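You operate a simulated robot arm through the tools that you are given. There is no shell and no other tool. Be economical: measure what you need, move in short steps, check, and stop when the job is done.

Carry out the task below with a simulated robot arm. There is one attempt and no reset: what you move stays moved.

TASK
Break the seals of both apple juice bottles in the blue socket.
Fine: the one in the socket goes on the yellow plate after, the other then stays in the socket; white caps stay on; red lever back; leave the orange juice bottles. Set down upright: what you pick out.

Only the result counts: the job must be done as asked and must still hold three seconds after the hand-in. Knocking over, shifting, dropping, spilling or breaking anything else fails it. A push-on lid holds only when it is set on centred and level and pressed home; a screw cap is set on level and turned clockwise until tight.

THE ROBOT
A 6-joint arm with a two-finger parallel gripper, fixed in place. Base frame: the origin is at the foot of the arm, x ahead of it, y to its left, z up; the work surface is at about z = 0.9. Units: m, rad, N and s.
With the tool pointing down near the work surface it reaches from about 0.32 to 0.7 m from the base axis. Its first joint turns from -2.897 to 2.897 rad. Payload 4.1 kg.
The TCP is the grasp point between the finger pads, 0.023 m short of the fingertips. In the tool frame z runs along the fingers and y along their closing line. Largest opening 0.094 m; finger width 0.038, thickness 0.01; the body of the gripper, 0.054 by 0.096 m, starts 0.039 m behind the TCP.
Orientation is told as [roll, pitch, yaw] about the base's x, y, z axes, in that order, counted from this pose: with the fingers straight down and closing along the base's y, the tool's x points along the base's -x, its y along +y and its z along -z.

THE INTERFACE
- The arm moves only by the tool drive_tool. Its argument "increments" is a list of rows, each a list of 3 entries, a list of its own where there are three numbers: the shift along the tool's x, y, z in units of 500 mm (1.0 is 500 mm), then the turn, a rotation vector about the tool's x, y, z in units of 60 degrees (1.0 is 60 degrees), then the finger opening in m, from 0 to 0.094. In form: [[[dx, dy, dz], [ax, ay, az], jaw], ...]. A call has 1 to 12 rows; each row is the pose to reach, as a shift and turn from the pose commanded when the call began, along the tool's axes at that moment. A call with a number of a shift or a turn outside -1 to 1 is refused whole. Each row takes 0.2 s and may step no farther than 0.05 m and 0.15 rad from the row before; otherwise, or with a gripper value out of range, the whole call is refused. Where a pose cannot be reached the arm comes as near as it can. A force on the tool above 40 N (or 10 N above the force at the start of the call, whichever is more), or a blocked arm, ends the call early, and 0.2 s more pass. The fingers move at their own pace (about 0.045 m/s each) and stop on an object; they squeeze with about 41 N. The grip force told is the motor's: it shows also when the fingers shut on nothing. Time passes only in rows, and 0.2 s behind the last, so rows that repeat a pose let the fingers close. The reply holds the time, the measured pose of the TCP, the force on the tool along the base axes, the opening and the grip force, in the units named above and with some noise, with the torque about the TCP (base axes, N m) and any sound that the robot's microphone picked up, and new pictures: "show" is both (left out), scene, wrist or none.
- Cameras (640 x 400 px; columns grow to the right, rows downward): "scene" is fixed at [0.0482, -0.494, 1.6473]; the picture's right is [0.79, -0.61, 0.00], its down [-0.42, -0.55, -0.72] and it looks along [0.44, 0.57, -0.69] (base axes); focal length 346 px, centre (320, 200). "wrist" rides on the gripper at [0.086, 0.016, -0.075] in the tool frame; the picture's right is [-0.18, 0.98, 0.00], its down [-0.58, -0.11, -0.81] and it looks along [-0.79, -0.15, 0.59] (tool axes); focal length 243 px, centre (320, 200). There is no depth. A picture from a camera that has moved, and an enlarged one, comes with that camera's place and axes in the base frame and with its lens. The place of the scene camera against the robot may be out by one fixed shift of up to 0.012 m in any direction.
- move_column(by): slides the trunk up (or, below 0, down) by that many m; the arm rides with it, the base frame stays. It gives what a move gives, with no picture.
- zoom(camera, box): a new picture of the part [left, top, right, bottom] of that camera's present view, enlarged. No time passes.
- hand_in(): hands the job in; it is judged then, once.

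Work in short steps. Places have to be worked out from the pictures, the camera data and where the tool is seen: move nearer, look again, correct. Check each grasp and each placing, and mend what went wrong. You have 120 turns and 200 pictures in all, those below and enlarged ones among them. Open the gripper and draw the arm clear of the work before you hand the job in, unless the task says otherwise; then end with one line.

The tools are called after "Emit:" as a command line: name --argument value ..., lists and objects as JSON in quotes. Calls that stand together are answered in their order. drive_tool: Moves the arm, as the interface text tells. Its arguments: {"type":"object","properties":{"increments":{"type":"array","items":{"type":"array"}},"show":{"type":"string","enum":["both","scene","wrist","none"]}},"required":["increments"]} The other tools are called the same way: move_column (by) slides the trunk up or down; zoom (camera, box) takes an enlarged picture of a part of a camera's view; hand_in () hands the job in.

At the start:

```text
t: 0.0
tool_pos: [0.4289, 0.0286, 1.2182]
orientation: [0.001, 0.001, -0.001]
force: [0.9, 0.4, 0.0]
ft_torque: [0.0, 0.03, -0.05]
finger_gap: 0.0943
grasp_force: 0.0
trunk travel left (down, up): [-0.525, 0.065]
```

scene: 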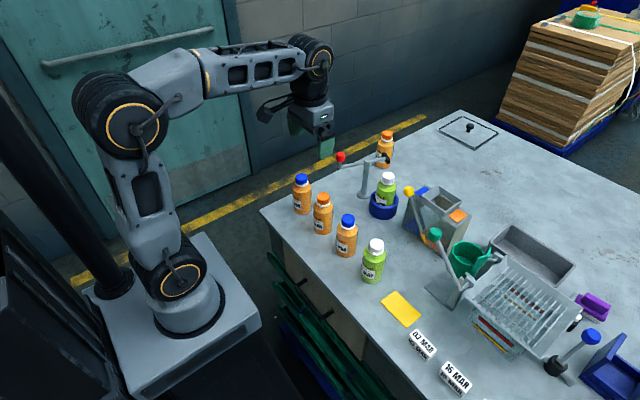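
wrist: 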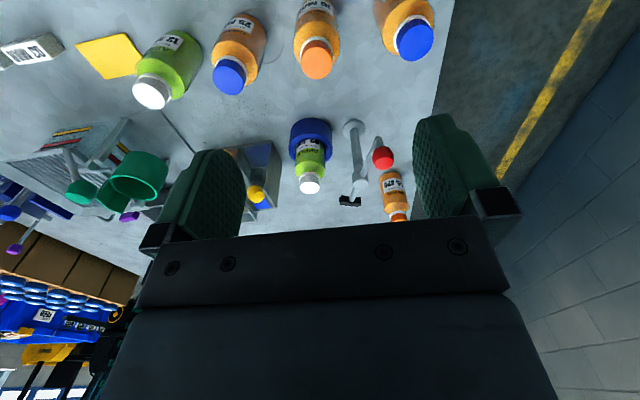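

I'll first look closer at the socket, the red lever and the bottles.

Emit:
zoom --camera "scene" --box '[320, 120, 480, 220]'

Emit:
zoom --camera "scene" --box '[270, 160, 430, 340]'

Emit:
zoom --camera "wrist" --box '[240, 90, 440, 230]'

```text
4.00 times, centred on (400, 170) of scene
camera zoom: at [0.0482, -0.494, 1.6473], right [0.79, -0.61, 0.0], down [-0.42, -0.55, -0.72], along [0.44, 0.57, -0.69], focal length 1385 px, centre (0, 320)
```

zoom: 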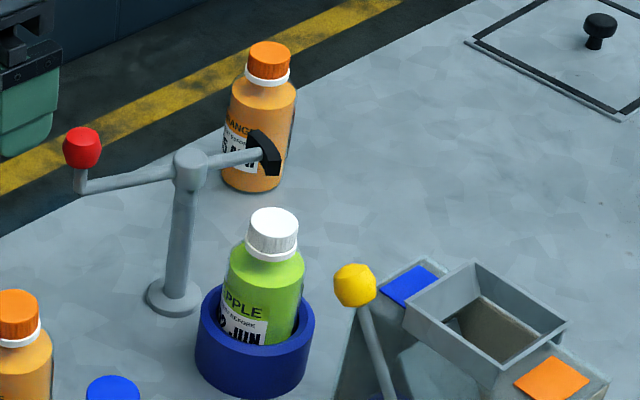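

```text
2.22 times, centred on (350, 250) of scene
camera zoom: at [0.0482, -0.494, 1.6473], right [0.79, -0.61, 0.0], down [-0.42, -0.55, -0.72], along [0.44, 0.57, -0.69], focal length 770 px, centre (253, 89)
```

zoom: 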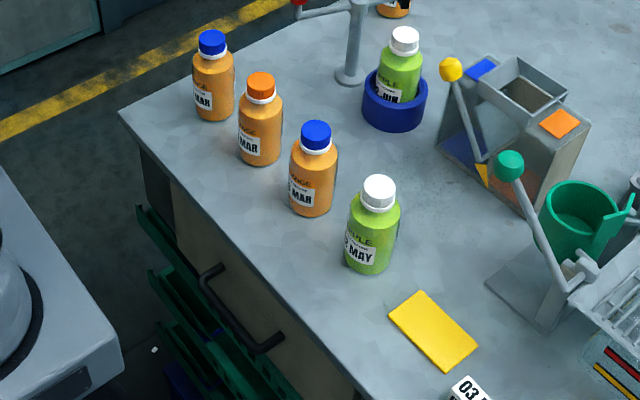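

```text
2.86 times, centred on (340, 160) of wrist
camera zoom: at [0.3422, 0.045, 1.2935], right [0.18, 0.98, 0.0], down [0.58, -0.11, 0.8], along [0.79, -0.15, -0.59], focal length 693 px, centre (263, 314)
```

zoom: 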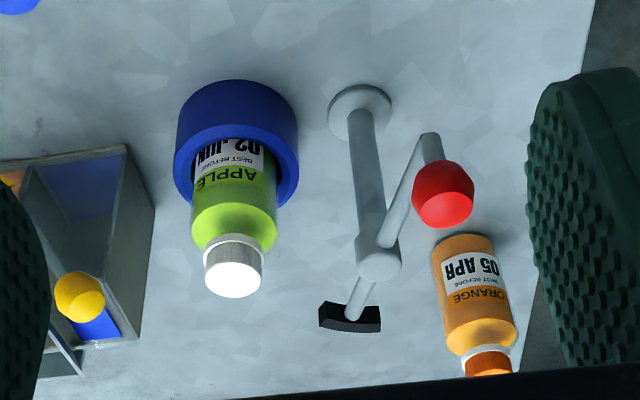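

The socket bottle cap top triangulates to about (0.644, -0.030, 1.04), the lever pivot to (0.65, 0.056, 1.03), the red knob to (0.563, 0.082, 1.074) and the pad to (0.70, 0.033, 1.036). I lower the tool where it is to view the lever at its own height.

Emit:
drive_tool --increments '[[[0, 0, 0.08], [0, 0, 0], 0.094], [[0, 0, 0.16], [0, 0, 0], 0.094], [[0, 0, 0.2], [0, 0, 0], 0.094]]' --show "wrist"

```text
t: 0.8
tool_pos: [0.4272, 0.0298, 1.1185]
orientation: [0.002, 0.002, 0.001]
force: [-0.3, -0.1, 0.4]
ft_torque: [-0.03, 0.0, -0.01]
finger_gap: 0.0941
grasp_force: 0.1
trunk travel left (down, up): [-0.525, 0.065]
camera wrist: at [0.3412, 0.0454, 1.1935], right [0.18, 0.98, 0.0], down [0.58, -0.11, 0.8], along [0.79, -0.15, -0.59], focal length 243 px, centre (320, 200)
```

wrist: 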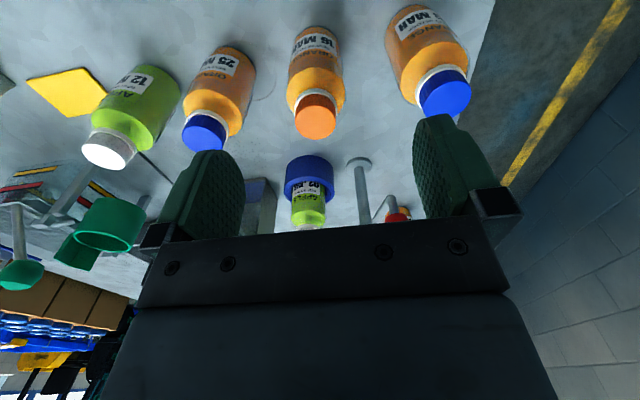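

That is too low, as the palm hides the tops. I go up and closer, looking down on the lever and the bottle.

Emit:
drive_tool --increments '[[[0, 0, -0.09], [0, 0, 0], 0.094], [[-0.05, 0, -0.16], [0, 0, 0], 0.094], [[-0.12, 0, -0.2], [0, 0, 0], 0.094], [[-0.2, 0, -0.2], [0, 0, 0], 0.094], [[-0.24, 0, -0.2], [0, 0, 0], 0.094]]'

Emit:
zoom --camera "wrist" --box '[200, 0, 460, 200]'

```text
t: 2.0
tool_pos: [0.5493, 0.0292, 1.2188]
orientation: [0.003, 0.004, -0.001]
force: [0.0, 0.7, 0.0]
ft_torque: [-0.01, -0.01, 0.0]
finger_gap: 0.0939
grasp_force: 0.1
trunk travel left (down, up): [-0.525, 0.065]
camera wrist: at [0.4626, 0.0452, 1.2934], right [0.18, 0.98, 0.0], down [0.58, -0.11, 0.8], along [0.79, -0.15, -0.59], focal length 243 px, centre (320, 200)
```

scene: 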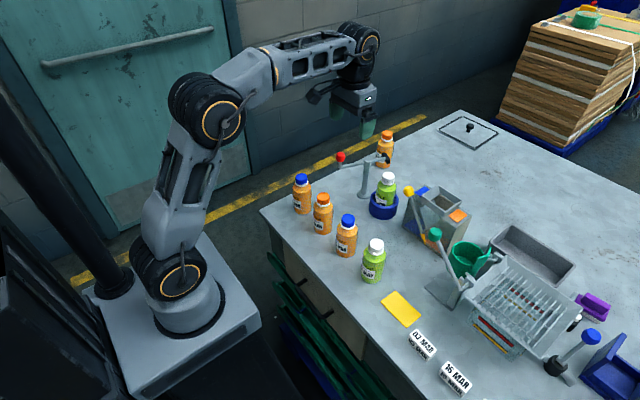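
wrist: 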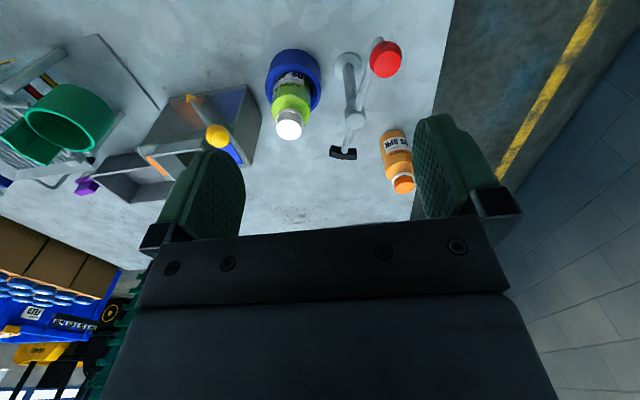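

```text
2.00 times, centred on (330, 100) of wrist
camera zoom: at [0.4626, 0.0452, 1.2934], right [0.18, 0.98, 0.0], down [0.58, -0.11, 0.8], along [0.79, -0.15, -0.59], focal length 485 px, centre (300, 400)
```

zoom: 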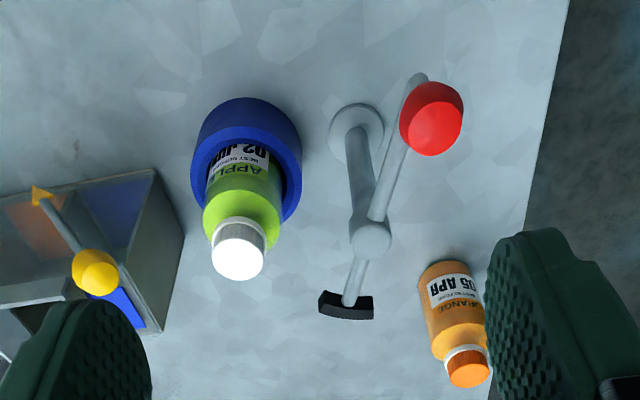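

The new view agrees with these places: knob about (0.566, 0.082, 1.074), bar collinear with the pad, swinging about a vertical hub. I go above the knob, with the closing line turned along the knob's tangent.

Emit:
drive_tool --increments '[[[-0.02, 0.05, 0.04], [0, 0, 0.14], 0.07], [[-0.033, 0.106, 0.08], [0, 0, 0.28], 0.07], [[-0.033, 0.106, 0.16], [0, 0, 0.28], 0.07], [[-0.033, 0.106, 0.16], [0, 0, 0.28], 0.07]]'

Emit:
zoom --camera "scene" --box '[300, 110, 440, 220]'

```text
t: 3.0
tool_pos: [0.5651, 0.0822, 1.1399]
orientation: [0.001, 0.003, -0.296]
force: [0.2, 0.0, 0.0]
ft_torque: [-0.03, -0.01, 0.01]
finger_gap: 0.0701
grasp_force: 0.1
trunk travel left (down, up): [-0.525, 0.065]
camera wrist: at [0.487, 0.1228, 1.2152], right [0.46, 0.89, 0.0], down [0.53, -0.28, 0.8], along [0.71, -0.37, -0.59], focal length 243 px, centre (320, 200)
```

scene: 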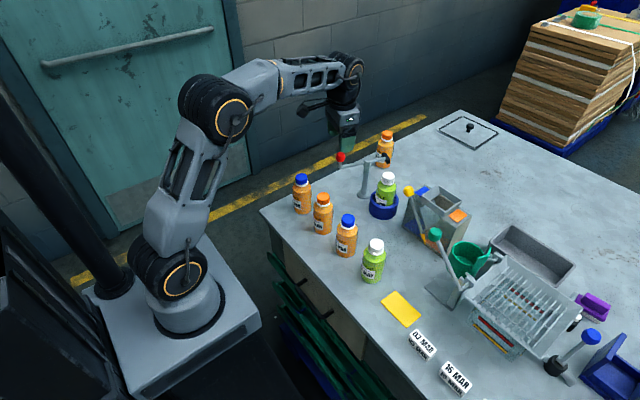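
wrist: 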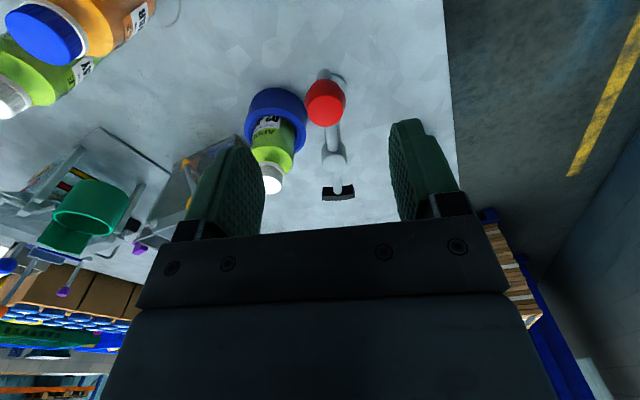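

```text
3.64 times, centred on (370, 165) of scene
camera zoom: at [0.0482, -0.494, 1.6473], right [0.79, -0.61, 0.0], down [-0.42, -0.55, -0.72], along [0.44, 0.57, -0.69], focal length 1259 px, centre (138, 327)
```

zoom: 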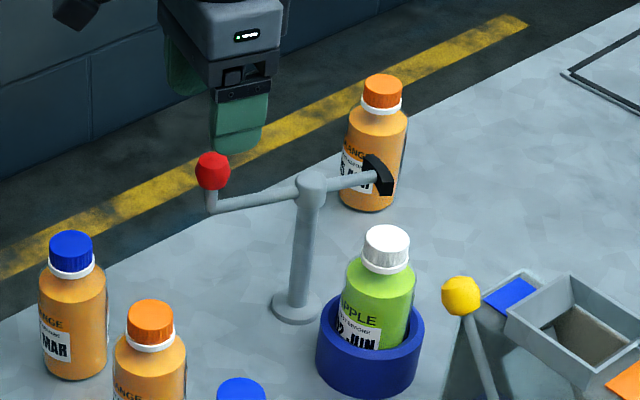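

The tool is centred above the knob within a few millimetres. I go down to z≈1.072 and close gently on it.

Emit:
drive_tool --increments '[[[0, 0, 0.07], [0, 0, 0], 0.07], [[0, 0.003, 0.136], [0, 0, 0], 0.07], [[0, 0.003, 0.136], [0, 0, 0], 0.05], [[0, 0.003, 0.136], [0, 0, 0], 0.03], [[0, 0.003, 0.136], [0, 0, 0], 0.015], [[0, 0.003, 0.136], [0, 0, 0], 0.01], [[0, 0.003, 0.136], [0, 0, 0], 0.01]]'

Emit:
zoom --camera "scene" --box '[300, 110, 440, 220]'

```text
t: 4.6
tool_pos: [0.5664, 0.0865, 1.0725]
orientation: [0.003, 0.005, -0.292]
force: [2.1, 7.3, -2.0]
ft_torque: [0.09, -0.43, 0.17]
finger_gap: 0.0277
grasp_force: 44.9
trunk travel left (down, up): [-0.525, 0.065]
camera wrist: at [0.4874, 0.1253, 1.1469], right [0.46, 0.89, 0.0], down [0.53, -0.27, 0.8], along [0.71, -0.37, -0.59], focal length 243 px, centre (320, 200)
```

scene: 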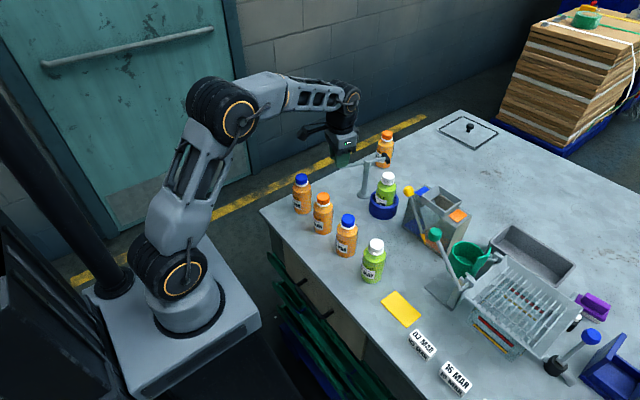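
wrist: 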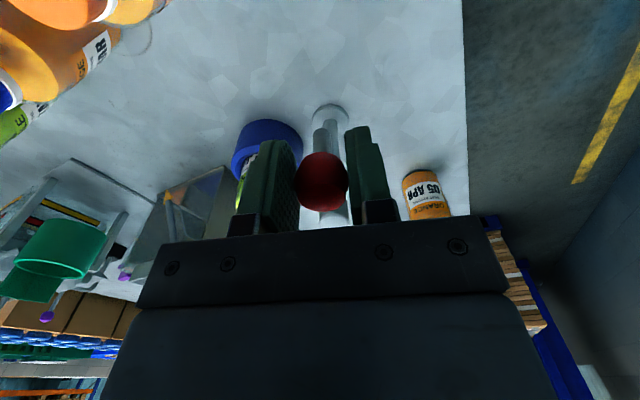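

```text
3.64 times, centred on (370, 165) of scene
camera zoom: at [0.0482, -0.494, 1.6473], right [0.79, -0.61, 0.0], down [-0.42, -0.55, -0.72], along [0.44, 0.57, -0.69], focal length 1259 px, centre (138, 327)
```

zoom: 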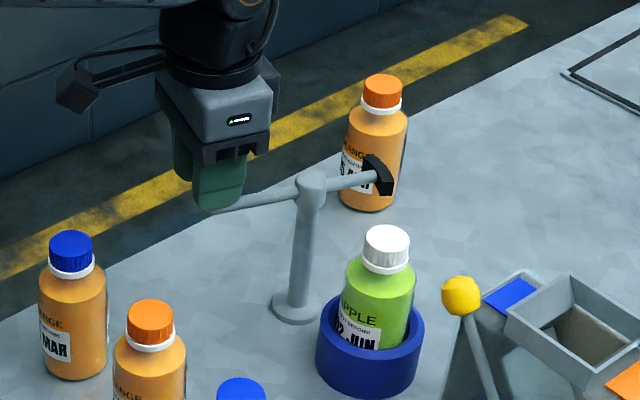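

The knob is held (28 mm). I swing it clockwise about the hub in an arc of radius 0.09 m, with the tool turning along, for the first 0.56 rad.

Emit:
drive_tool --increments '[[[-0.0032, 0.025, 0], [0, 0, 0.1337], 0.01], [[-0.0098, 0.0493, 0], [0, 0, 0.2674], 0.01], [[-0.0198, 0.0724, 0], [0, 0, 0.4011], 0.01], [[-0.0329, 0.0939, 0], [0, 0, 0.5348], 0.01]]' --show "scene"

Emit:
zoom --camera "scene" --box '[300, 110, 440, 220]'

```text
t: 5.6
tool_pos: [0.5943, 0.1237, 1.0717]
orientation: [0.0, 0.002, -0.856]
force: [-4.8, 4.1, -1.5]
ft_torque: [0.36, 0.45, -0.14]
finger_gap: 0.0275
grasp_force: 45.3
trunk travel left (down, up): [-0.525, 0.065]
```

scene: 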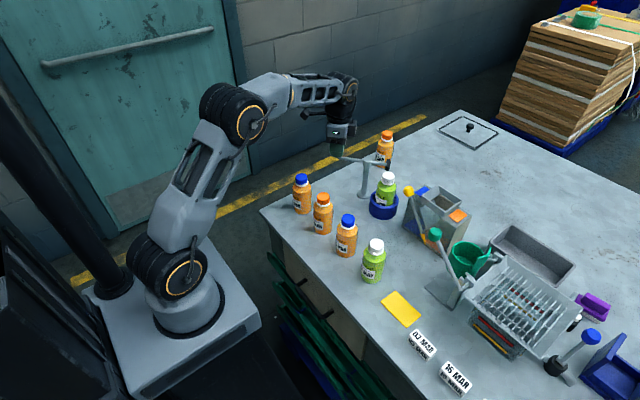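

```text
3.64 times, centred on (370, 165) of scene
camera zoom: at [0.0482, -0.494, 1.6473], right [0.79, -0.61, 0.0], down [-0.42, -0.55, -0.72], along [0.44, 0.57, -0.69], focal length 1259 px, centre (138, 327)
```

zoom: 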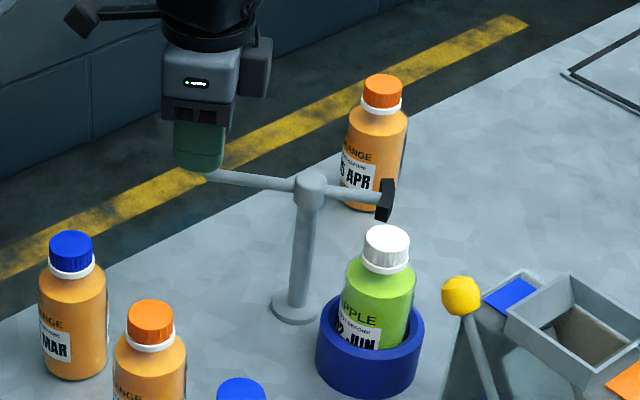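

The lever follows freely. I continue 0.42 rad more.

Emit:
drive_tool --increments '[[[-0.0032, 0.025, 0], [0, 0, 0.1337], 0.01], [[-0.0098, 0.0493, 0], [0, 0, 0.2674], 0.01], [[-0.0198, 0.0724, 0], [0, 0, 0.4011], 0.01]]' --show "scene"

Emit:
zoom --camera "scene" --box '[330, 130, 430, 220]'

```text
t: 6.4
tool_pos: [0.63, 0.1415, 1.0717]
orientation: [-0.002, 0.003, -1.275]
force: [-1.9, 7.1, -4.1]
ft_torque: [0.71, 0.25, -0.09]
finger_gap: 0.0275
grasp_force: 45.5
trunk travel left (down, up): [-0.525, 0.065]
```

scene: 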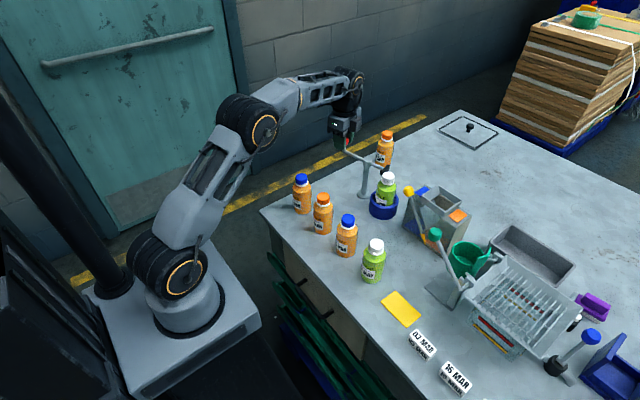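

```text
4.44 times, centred on (380, 175) of scene
camera zoom: at [0.0482, -0.494, 1.6473], right [0.79, -0.61, 0.0], down [-0.42, -0.55, -0.72], along [0.44, 0.57, -0.69], focal length 1539 px, centre (53, 311)
```

zoom: 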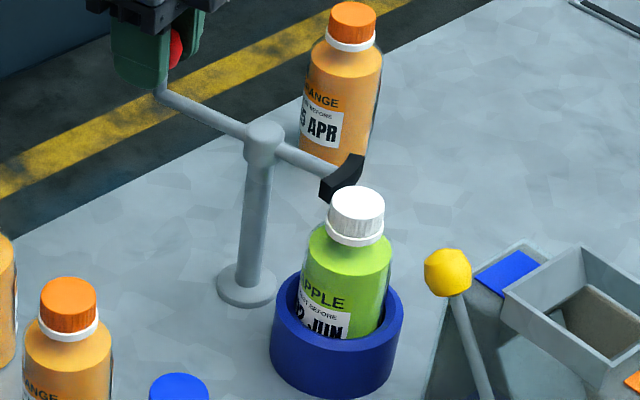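

No strong contact yet; the pad is close to the bottle's neck. I continue in smaller steps and watch the force.

Emit:
drive_tool --increments '[[[-0.0014, 0.0127, 0], [0, 0, 0.0668], 0.01], [[-0.0032, 0.025, 0], [0, 0, 0.1337], 0.01], [[-0.0061, 0.037, 0], [0, 0, 0.2], 0.01]]' --show "scene"

Emit:
zoom --camera "scene" --box '[330, 130, 430, 220]'

```text
t: 7.2
tool_pos: [0.6479, 0.1446, 1.0712]
orientation: [0.001, 0.001, -1.482]
force: [1.4, 8.9, 6.3]
ft_torque: [0.25, -0.05, 0.2]
finger_gap: 0.0275
grasp_force: 45.0
trunk travel left (down, up): [-0.525, 0.065]
```

scene: 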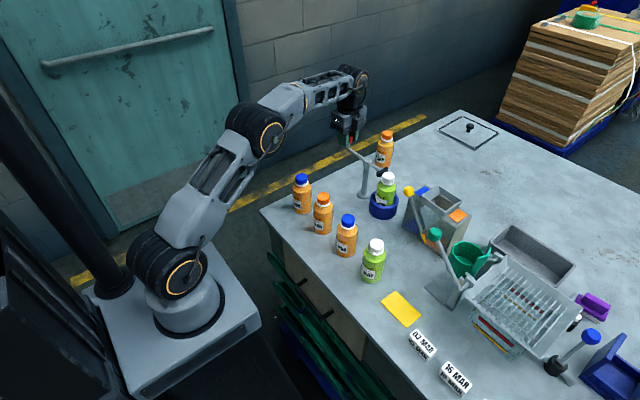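

```text
4.44 times, centred on (380, 175) of scene
camera zoom: at [0.0482, -0.494, 1.6473], right [0.79, -0.61, 0.0], down [-0.42, -0.55, -0.72], along [0.44, 0.57, -0.69], focal length 1539 px, centre (53, 311)
```

zoom: 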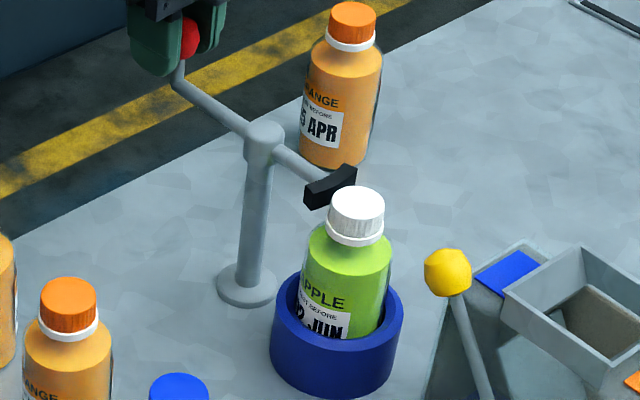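

Still free. The pad now points nearly at the bottle, so I continue 0.14 rad in small steps.

Emit:
drive_tool --increments '[[[-0.0008, 0.009, 0], [0, 0, 0.048], 0.01], [[-0.0019, 0.018, 0], [0, 0, 0.0955], 0.01], [[-0.0032, 0.025, 0], [0, 0, 0.1337], 0.01]]' --show "scene"

Emit:
zoom --camera "scene" --box '[330, 130, 430, 220]'

```text
t: 8.0
tool_pos: [0.6596, 0.1428, 1.0723]
orientation: [-0.001, 0.002, -1.624]
force: [4.7, 8.4, 14.5]
ft_torque: [-0.23, 0.06, 0.31]
finger_gap: 0.0275
grasp_force: 45.0
trunk travel left (down, up): [-0.525, 0.065]
```

scene: 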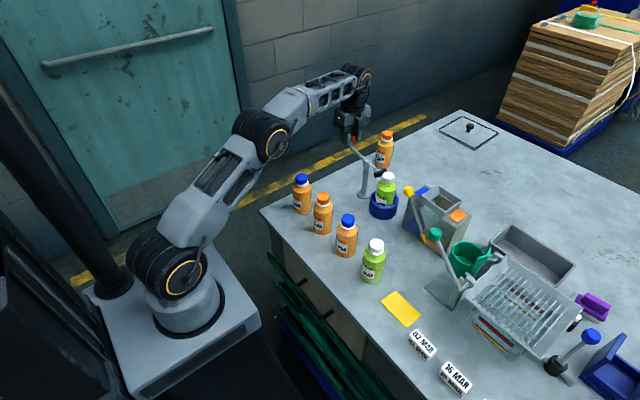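

```text
4.44 times, centred on (380, 175) of scene
camera zoom: at [0.0482, -0.494, 1.6473], right [0.79, -0.61, 0.0], down [-0.42, -0.55, -0.72], along [0.44, 0.57, -0.69], focal length 1539 px, centre (53, 311)
```

zoom: 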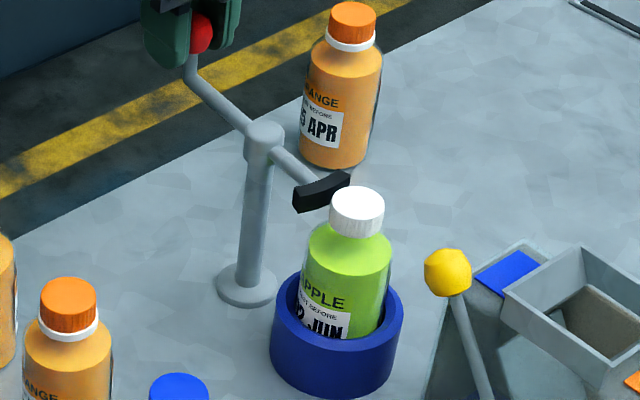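

The white collar under the cap looks different now. I zoom in on it before moving.

Emit:
zoom --camera "scene" --box '[365, 155, 415, 205]'

Emit:
zoom --camera "wrist" --box '[0, 0, 640, 400]'

```text
8.00 times, centred on (390, 180) of scene
camera zoom: at [0.0482, -0.494, 1.6473], right [0.79, -0.61, 0.0], down [-0.42, -0.55, -0.72], along [0.44, 0.57, -0.69], focal length 2770 px, centre (-240, 360)
```

zoom: 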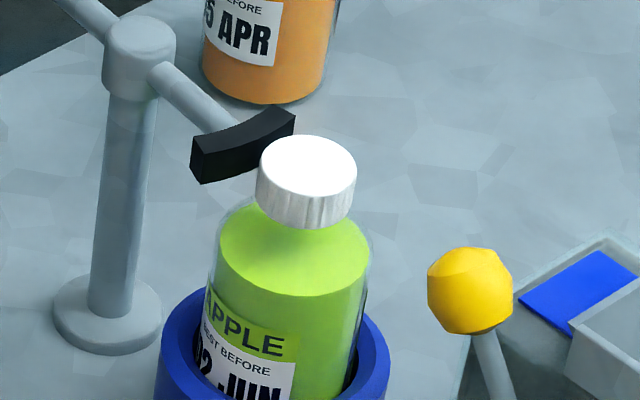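

```text
1.00 times, centred on (320, 200) of wrist (not enlarged: the box is as wide or as high as the picture)
camera zoom: at [0.6794, 0.2287, 1.1467], right [0.97, -0.24, 0.0], down [-0.14, -0.58, 0.81], along [-0.19, -0.78, -0.59], focal length 243 px, centre (320, 200)
```

zoom: 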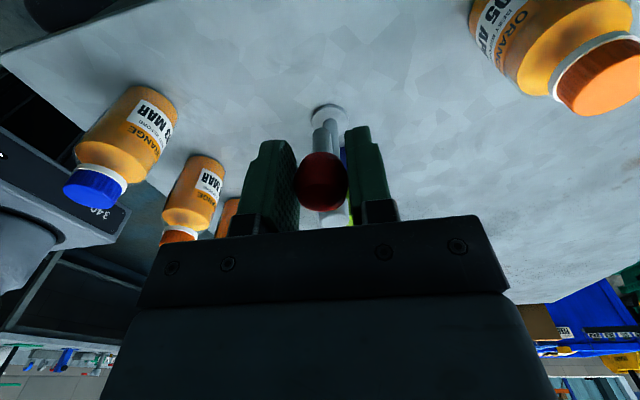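

The tamper ring is gone and the cap is still on: the red lever breaks the seal itself at the end of its swing. Now I take the lever back along the same arc.

Emit:
drive_tool --increments '[[[-0.0003, -0.0252, 0], [0, 0, -0.1337], 0.01], [[-0.0042, -0.0501, 0], [0, 0, -0.2674], 0.01], [[-0.0114, -0.0742, 0], [0, 0, -0.4011], 0.01], [[-0.022, -0.097, 0], [0, 0, -0.5348], 0.01], [[-0.0357, -0.1182, 0], [0, 0, -0.6685], 0.01], [[-0.0521, -0.1372, 0], [0, 0, -0.8022], 0.01], [[-0.0711, -0.1538, 0], [0, 0, -0.9359], 0.01]]' --show "scene"

Emit:
zoom --camera "scene" --box '[330, 130, 430, 220]'

```text
t: 9.6
tool_pos: [0.5807, 0.1113, 1.071]
orientation: [-0.001, 0.001, -0.643]
force: [-2.9, 4.2, 9.0]
ft_torque: [-0.36, -0.74, 0.11]
finger_gap: 0.0273
grasp_force: 45.0
trunk travel left (down, up): [-0.525, 0.065]
```

scene: 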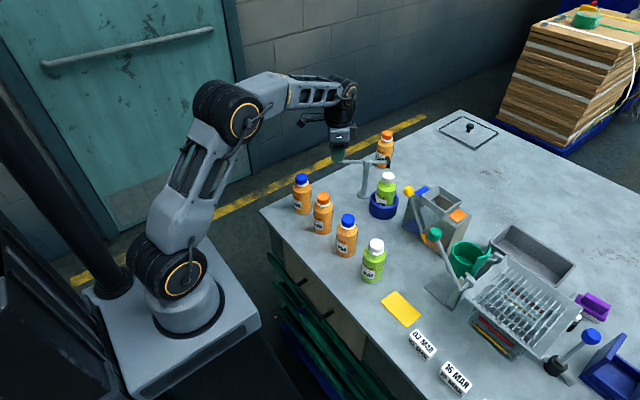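

```text
4.44 times, centred on (380, 175) of scene
camera zoom: at [0.0482, -0.494, 1.6473], right [0.79, -0.61, 0.0], down [-0.42, -0.55, -0.72], along [0.44, 0.57, -0.69], focal length 1539 px, centre (53, 311)
```

zoom: 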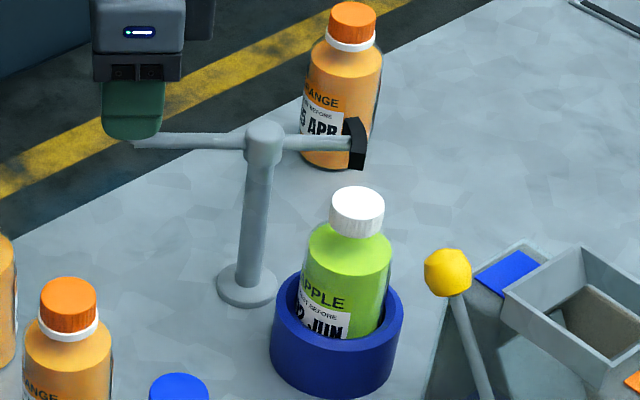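

The seal is broken and the lever is coming back. I go through the last 0.35 rad to its starting stop.

Emit:
drive_tool --increments '[[[-0.0003, -0.0252, 0], [0, 0, -0.1337], 0.01], [[-0.0042, -0.0501, 0], [0, 0, -0.2674], 0.01], [[-0.0074, -0.0625, 0], [0, 0, -0.336], 0.01], [[-0.0074, -0.0625, 0], [0, 0, -0.336], 0.01]]' --show "scene"

Emit:
zoom --camera "scene" --box '[300, 110, 440, 220]'

```text
t: 10.6
tool_pos: [0.5658, 0.0851, 1.071]
orientation: [0.003, 0.001, -0.289]
force: [8.5, 8.2, 13.0]
ft_torque: [0.13, -0.34, -0.16]
finger_gap: 0.0274
grasp_force: 45.1
trunk travel left (down, up): [-0.525, 0.065]
```

scene: 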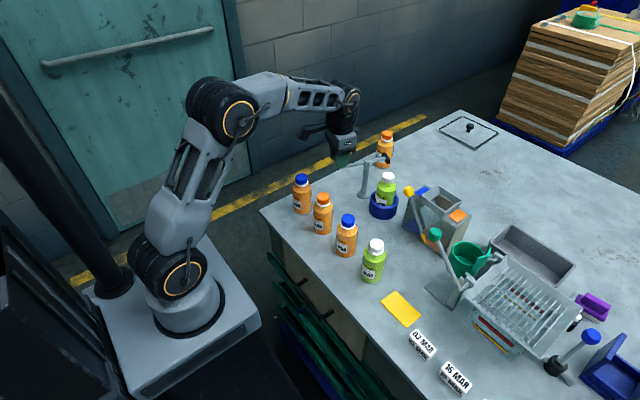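

```text
3.64 times, centred on (370, 165) of scene
camera zoom: at [0.0482, -0.494, 1.6473], right [0.79, -0.61, 0.0], down [-0.42, -0.55, -0.72], along [0.44, 0.57, -0.69], focal length 1259 px, centre (138, 327)
```

zoom: 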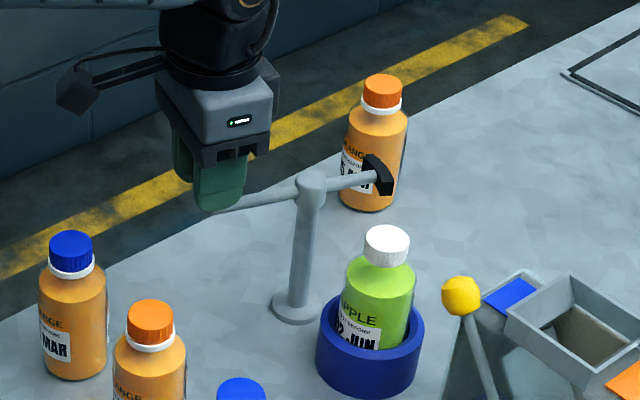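

The lever is back where it started. I release the knob, rise, and go above the socket bottle with the tool straight.

Emit:
drive_tool --increments '[[[0, 0, 0], [0, 0, 0], 0.04], [[0, 0, 0], [0, 0, 0], 0.06], [[0, 0, -0.08], [0, 0, 0], 0.07], [[0, 0, -0.16], [0, 0, 0], 0.075], [[-0.05, -0.04, -0.22], [0, 0, -0.07], 0.075], [[-0.11, -0.09, -0.22], [0, 0, -0.14], 0.075], [[-0.17, -0.135, -0.22], [0, 0, -0.2], 0.075], [[-0.2174, -0.1738, -0.22], [0, 0, -0.276], 0.075], [[-0.2174, -0.1738, -0.22], [0, 0, -0.276], 0.075]]'

Emit:
zoom --camera "wrist" --box '[200, 0, 460, 240]'

Emit:
zoom --camera "scene" --box '[300, 110, 440, 220]'

```text
t: 12.6
tool_pos: [0.6434, -0.0304, 1.1796]
orientation: [0.001, 0.001, -0.002]
force: [0.0, 0.0, -0.5]
ft_torque: [0.0, -0.02, 0.03]
finger_gap: 0.075
grasp_force: 0.0
trunk travel left (down, up): [-0.525, 0.065]
camera wrist: at [0.5569, -0.0143, 1.2544], right [0.19, 0.98, 0.0], down [0.58, -0.11, 0.8], along [0.79, -0.15, -0.59], focal length 243 px, centre (320, 200)
```

scene: 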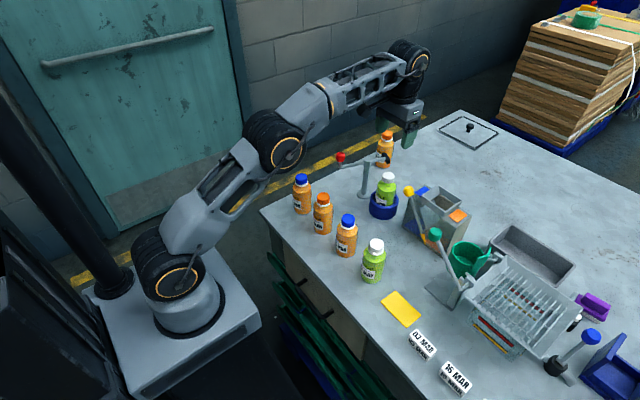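
wrist: 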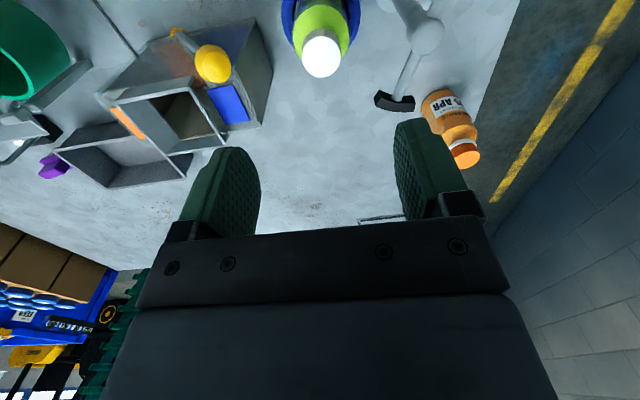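

```text
1.67 times, centred on (330, 120) of wrist
camera zoom: at [0.5569, -0.0143, 1.2544], right [0.19, 0.98, 0.0], down [0.58, -0.11, 0.8], along [0.79, -0.15, -0.59], focal length 404 px, centre (303, 333)
```

zoom: 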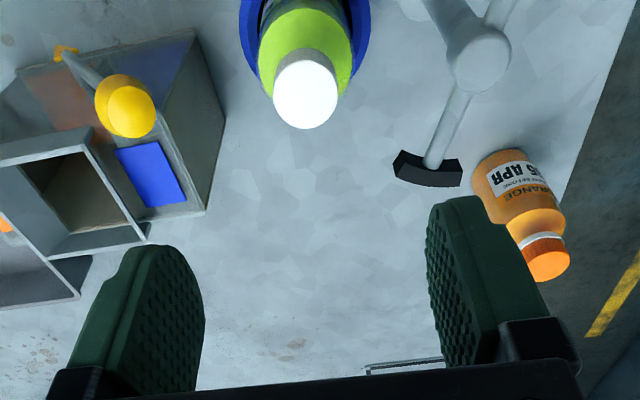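

```text
3.64 times, centred on (370, 165) of scene
camera zoom: at [0.0482, -0.494, 1.6473], right [0.79, -0.61, 0.0], down [-0.42, -0.55, -0.72], along [0.44, 0.57, -0.69], focal length 1259 px, centre (138, 327)
```

zoom: 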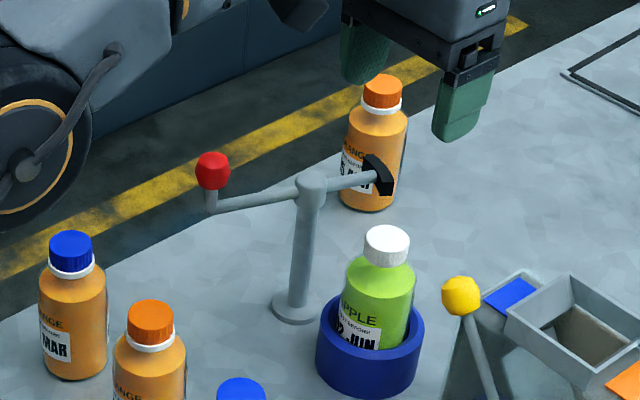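

The cap is at about (0.647, -0.0305), so y is aligned already. I go down 0.12 m and check the straddle.

Emit:
drive_tool --increments '[[[-0.006, 0, 0.08], [0, 0, 0], 0.075], [[-0.006, 0, 0.16], [0, 0, 0], 0.075], [[-0.006, 0, 0.24], [0, 0, 0], 0.075], [[-0.006, 0, 0.24], [0, 0, 0], 0.075]]'

Emit:
zoom --camera "scene" --box '[330, 130, 430, 220]'

```text
t: 13.6
tool_pos: [0.6491, -0.0302, 1.06]
orientation: [0.002, 0.002, -0.002]
force: [0.0, 0.5, 0.4]
ft_torque: [0.0, -0.03, -0.01]
finger_gap: 0.0752
grasp_force: 0.0
trunk travel left (down, up): [-0.525, 0.065]
camera wrist: at [0.5613, -0.0142, 1.135], right [0.19, 0.98, 0.0], down [0.58, -0.11, 0.8], along [0.79, -0.15, -0.59], focal length 243 px, centre (320, 200)
```

scene: 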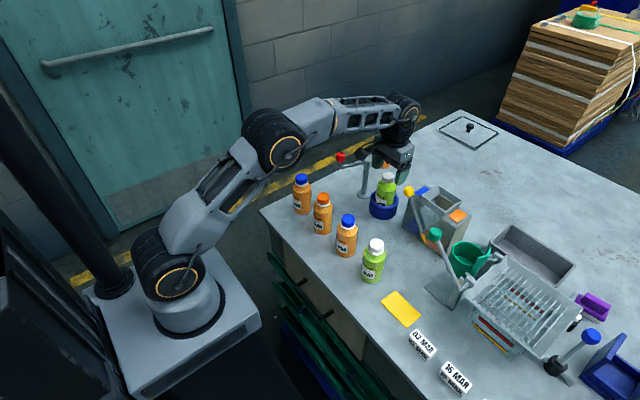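
wrist: 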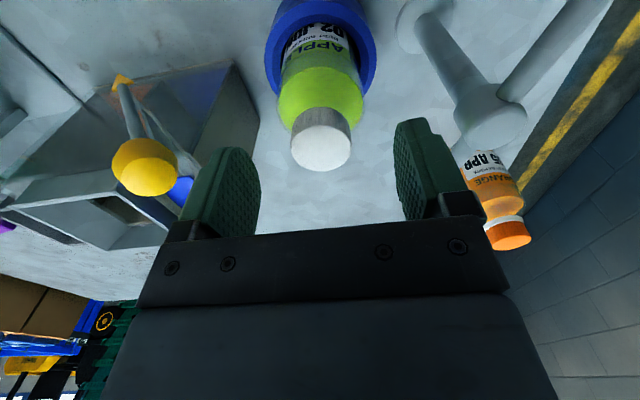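

```text
4.44 times, centred on (380, 175) of scene
camera zoom: at [0.0482, -0.494, 1.6473], right [0.79, -0.61, 0.0], down [-0.42, -0.55, -0.72], along [0.44, 0.57, -0.69], focal length 1539 px, centre (53, 311)
```

zoom: 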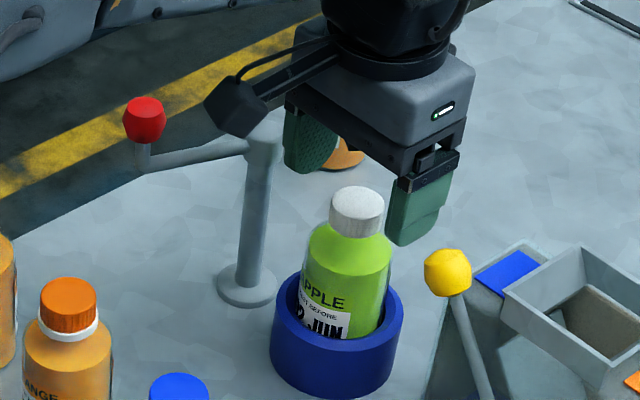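

Fingers straddle the bottle well. I go down until the palm is just above the cap (z≈1.004) and close on the upper body.

Emit:
drive_tool --increments '[[[0.004, 0, 0.05], [0, 0, 0], 0.075], [[0.004, 0, 0.09], [0, 0, 0], 0.075], [[0.004, 0, 0.112], [0, 0, 0], 0.075], [[0.004, 0, 0.112], [0, 0, 0], 0.065], [[0.004, 0, 0.112], [0, 0, 0], 0.055], [[0.004, 0, 0.112], [0, 0, 0], 0.045], [[0.004, 0, 0.112], [0, 0, 0], 0.045]]'

Emit:
zoom --camera "scene" --box '[330, 130, 430, 220]'

```text
t: 15.2
tool_pos: [0.644, -0.0302, 1.0049]
orientation: [0.002, 0.005, -0.003]
force: [0.8, 0.0, -0.1]
ft_torque: [-0.01, 0.01, 0.01]
finger_gap: 0.0553
grasp_force: 40.9
trunk travel left (down, up): [-0.525, 0.065]
camera wrist: at [0.558, -0.0146, 1.0802], right [0.19, 0.98, 0.0], down [0.58, -0.11, 0.8], along [0.79, -0.15, -0.59], focal length 243 px, centre (320, 200)
```

scene: 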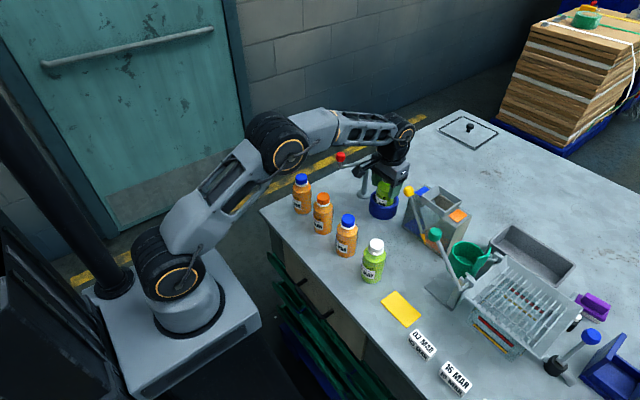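
wrist: 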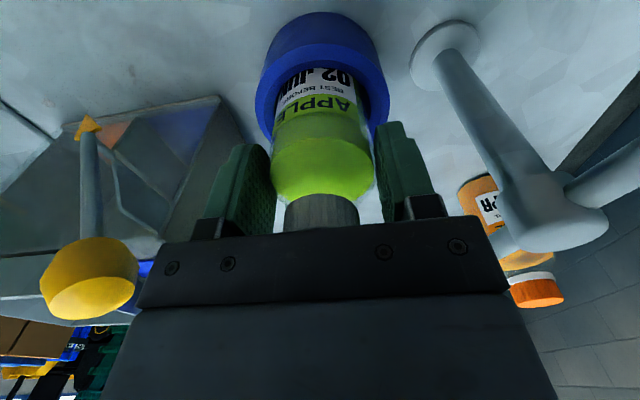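

```text
4.44 times, centred on (380, 175) of scene
camera zoom: at [0.0482, -0.494, 1.6473], right [0.79, -0.61, 0.0], down [-0.42, -0.55, -0.72], along [0.44, 0.57, -0.69], focal length 1539 px, centre (53, 311)
```

zoom: 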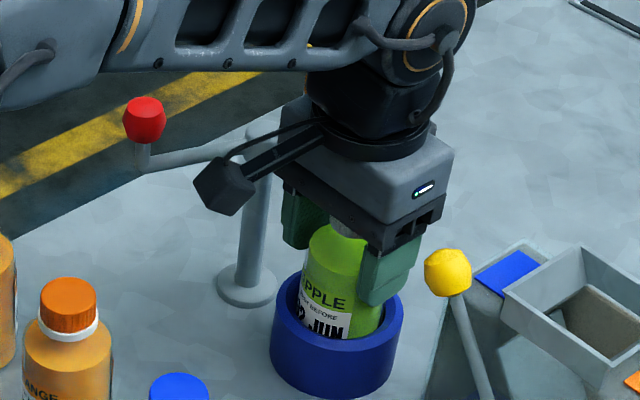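

Gripped at 55 mm, which matches the body diameter. I lift straight up slowly by 4 cm and check.

Emit:
drive_tool --increments '[[[0, 0, -0.02], [0, 0, 0], 0.045], [[0, 0, -0.04], [0, 0, 0], 0.045], [[0, 0, -0.06], [0, 0, 0], 0.045], [[0, 0, -0.08], [0, 0, 0], 0.045]]'

Emit:
zoom --camera "scene" --box '[330, 130, 430, 220]'

```text
t: 16.2
tool_pos: [0.6459, -0.0312, 1.0443]
orientation: [0.002, 0.003, -0.004]
force: [0.5, 0.0, -1.8]
ft_torque: [0.01, 0.02, -0.05]
finger_gap: 0.0552
grasp_force: 40.6
trunk travel left (down, up): [-0.525, 0.065]
camera wrist: at [0.5586, -0.0149, 1.1195], right [0.19, 0.98, 0.0], down [0.58, -0.11, 0.8], along [0.79, -0.15, -0.59], focal length 243 px, centre (320, 200)
```

scene: 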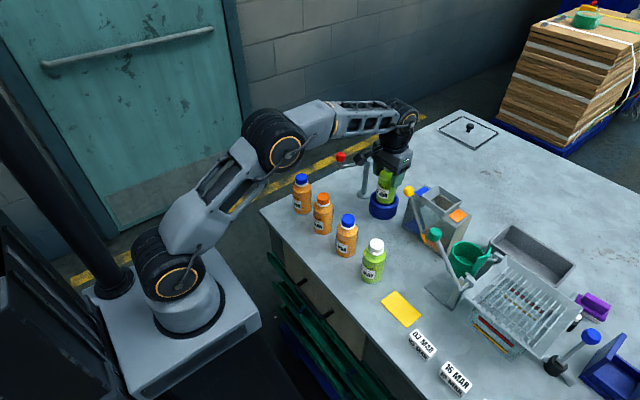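
wrist: 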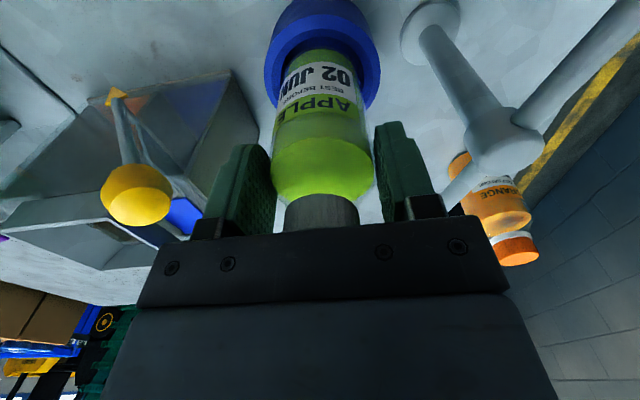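

```text
4.44 times, centred on (380, 175) of scene
camera zoom: at [0.0482, -0.494, 1.6473], right [0.79, -0.61, 0.0], down [-0.42, -0.55, -0.72], along [0.44, 0.57, -0.69], focal length 1539 px, centre (53, 311)
```

zoom: 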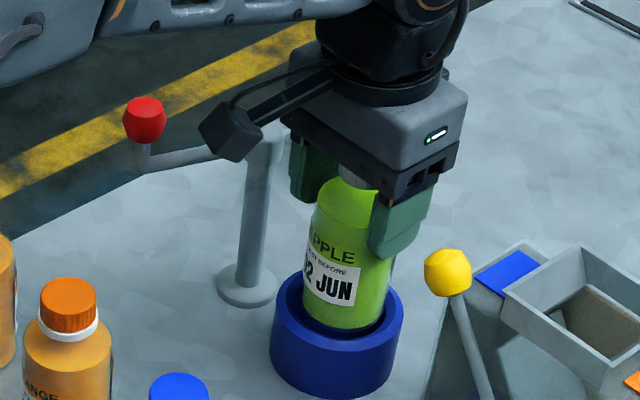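

The bottle hangs straight and clear of the socket (about 0.18 kg). I raise it to z≈1.17 and carry it above the yellow plate at about (0.45, -0.286).

Emit:
drive_tool --increments '[[[0, 0, -0.08], [0, 0, 0], 0.045], [[0, 0, -0.16], [0, 0, 0], 0.045], [[0, 0, -0.25], [0, 0, 0], 0.045], [[0.04, -0.04, -0.25], [0, 0, 0], 0.045], [[0.09, -0.1, -0.25], [0, 0, 0], 0.045], [[0.14, -0.17, -0.25], [0, 0, 0], 0.045], [[0.19, -0.24, -0.25], [0, 0, 0], 0.045], [[0.24, -0.31, -0.25], [0, 0, 0], 0.045], [[0.29, -0.38, -0.25], [0, 0, 0], 0.045], [[0.34, -0.45, -0.25], [0, 0, 0], 0.045], [[0.39, -0.51, -0.25], [0, 0, 0], 0.045], [[0.39, -0.51, -0.25], [0, 0, 0], 0.045]]'

Emit:
zoom --camera "scene" --box '[320, 180, 480, 360]'

```text
t: 18.8
tool_pos: [0.4529, -0.2863, 1.1671]
orientation: [0.001, 0.002, -0.001]
force: [-0.2, -0.8, -2.5]
ft_torque: [0.01, 0.01, 0.01]
finger_gap: 0.055
grasp_force: 40.9
trunk travel left (down, up): [-0.525, 0.065]
camera wrist: at [0.3651, -0.2704, 1.2418], right [0.19, 0.98, 0.0], down [0.58, -0.11, 0.8], along [0.79, -0.15, -0.59], focal length 243 px, centre (320, 200)
```

scene: 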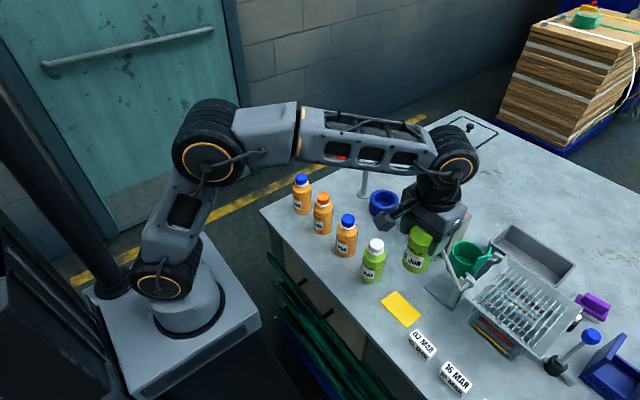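
wrist: 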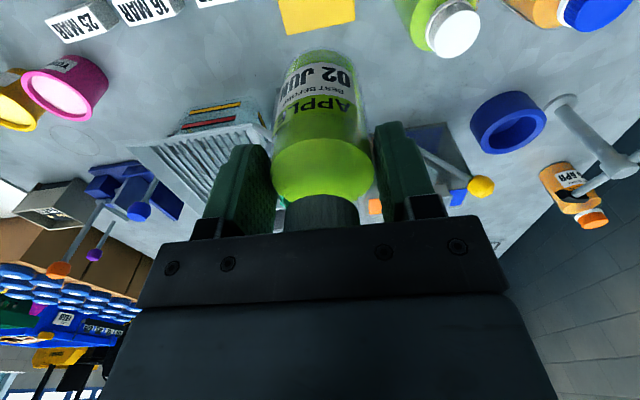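

```text
2.22 times, centred on (400, 270) of scene
camera zoom: at [0.0482, -0.494, 1.6473], right [0.79, -0.61, 0.0], down [-0.42, -0.55, -0.72], along [0.44, 0.57, -0.69], focal length 770 px, centre (142, 44)
```

zoom: 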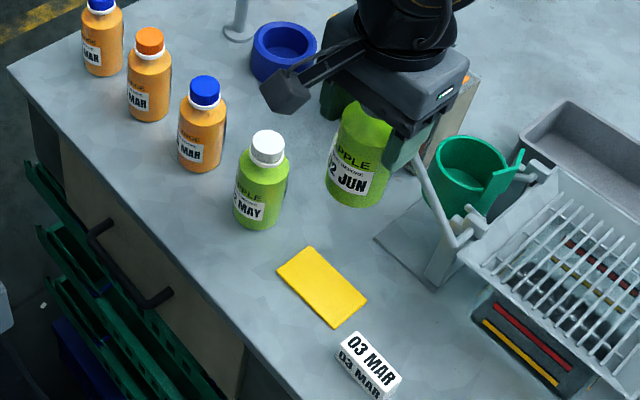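

The plate centre works out to about (0.4485, -0.288), with the bottle now almost above it. I go down to z≈1.017, just above contact.

Emit:
drive_tool --increments '[[[0.007, -0.003, 0.08], [0, 0, 0], 0.045], [[0.007, -0.003, 0.16], [0, 0, 0], 0.045], [[0.007, -0.003, 0.23], [0, 0, 0], 0.045], [[0.007, -0.003, 0.28], [0, 0, 0], 0.045], [[0.007, -0.003, 0.3], [0, 0, 0], 0.045], [[0.007, -0.003, 0.3], [0, 0, 0], 0.045]]'

Emit:
zoom --camera "scene" --box '[320, 180, 480, 360]'

```text
t: 20.2
tool_pos: [0.4448, -0.2884, 1.0177]
orientation: [0.004, 0.003, -0.003]
force: [-0.2, 1.1, -2.5]
ft_torque: [-0.01, 0.0, -0.01]
finger_gap: 0.0551
grasp_force: 41.0
trunk travel left (down, up): [-0.525, 0.065]
camera wrist: at [0.3594, -0.2715, 1.0927], right [0.19, 0.98, 0.0], down [0.58, -0.11, 0.8], along [0.79, -0.15, -0.59], focal length 243 px, centre (320, 200)
```

scene: 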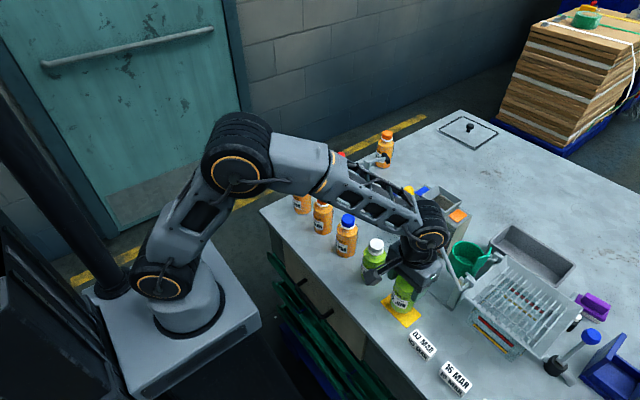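
wrist: 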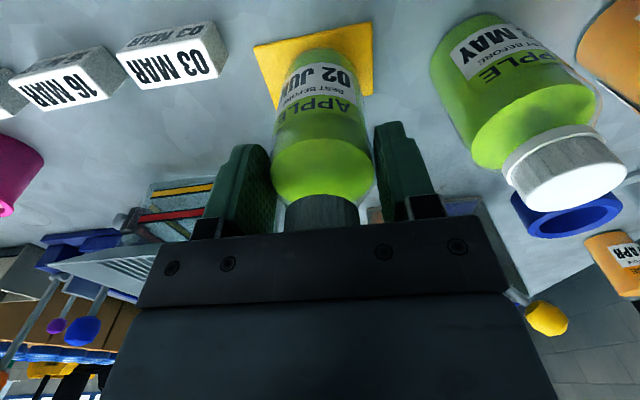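

```text
2.22 times, centred on (400, 270) of scene
camera zoom: at [0.0482, -0.494, 1.6473], right [0.79, -0.61, 0.0], down [-0.42, -0.55, -0.72], along [0.44, 0.57, -0.69], focal length 770 px, centre (142, 44)
```

zoom: 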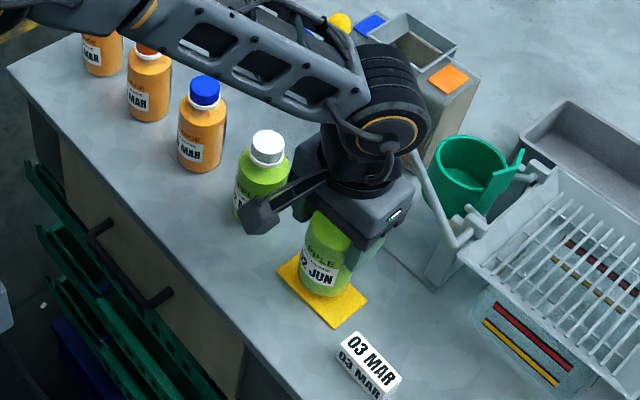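

The bottle is centred on the plate within a few millimetres. I lower in small steps toward contact.

Emit:
drive_tool --increments '[[[0, 0, 0.008], [0, 0, 0], 0.045], [[0, 0, 0.016], [0, 0, 0], 0.045], [[0, 0, 0.022], [0, 0, 0], 0.045], [[0, 0, 0.022], [0, 0, 0], 0.045]]' --show "scene"

Emit:
zoom --camera "scene" --box '[370, 250, 450, 340]'

```text
t: 21.2
tool_pos: [0.4466, -0.2869, 1.0087]
orientation: [0.002, 0.001, -0.004]
force: [0.4, -0.4, -2.7]
ft_torque: [0.01, 0.0, 0.02]
finger_gap: 0.055
grasp_force: 41.3
trunk travel left (down, up): [-0.525, 0.065]
```

scene: 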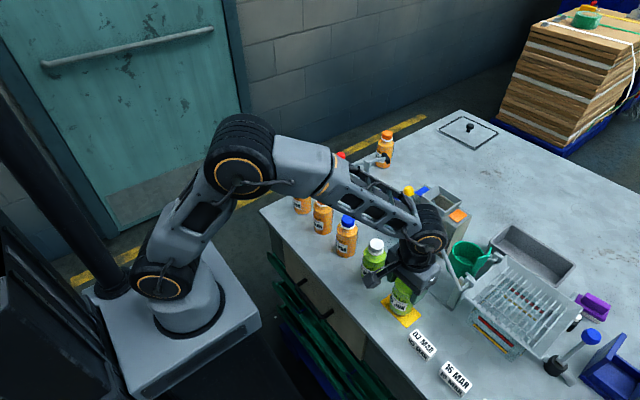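

```text
4.44 times, centred on (410, 295) of scene
camera zoom: at [0.0482, -0.494, 1.6473], right [0.79, -0.61, 0.0], down [-0.42, -0.55, -0.72], along [0.44, 0.57, -0.69], focal length 1539 px, centre (-80, -222)
```

zoom: 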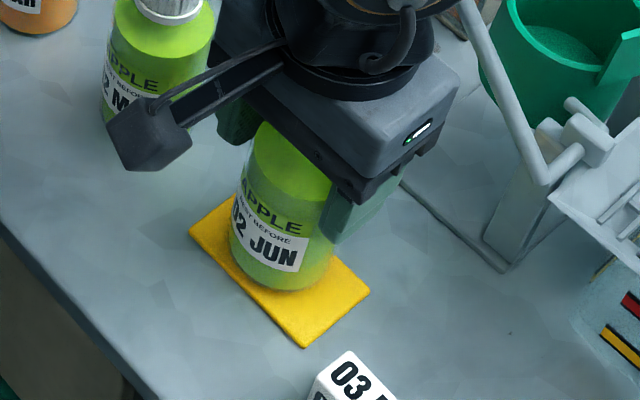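

Not in contact yet, and centred. I continue in 2 mm steps.

Emit:
drive_tool --increments '[[[0, 0, 0.004], [0, 0, 0], 0.045], [[0, 0, 0.008], [0, 0, 0], 0.045], [[0, 0, 0.01], [0, 0, 0], 0.045]]' --show "none"

```text
t: 22.0
tool_pos: [0.4468, -0.2873, 1.0026]
orientation: [0.003, 0.003, -0.004]
force: [-1.2, -0.3, -2.0]
ft_torque: [0.03, -0.04, 0.0]
finger_gap: 0.0547
grasp_force: 41.5
trunk travel left (down, up): [-0.525, 0.065]
```

Still only the bottle's weight shows, so I take another 3 mm.

Emit:
drive_tool --increments '[[[0, 0, 0.002], [0, 0, 0], 0.045], [[0, 0, 0.004], [0, 0, 0], 0.045], [[0, 0, 0.006], [0, 0, 0], 0.045]]' --show "none"

```text
t: 22.8
tool_pos: [0.4466, -0.2868, 1.0021]
orientation: [0.0, -0.002, -0.005]
force: [-1.2, -1.0, 20.5]
ft_torque: [-0.1, 0.53, -0.07]
finger_gap: 0.0552
grasp_force: 41.0
trunk travel left (down, up): [-0.525, 0.065]
```

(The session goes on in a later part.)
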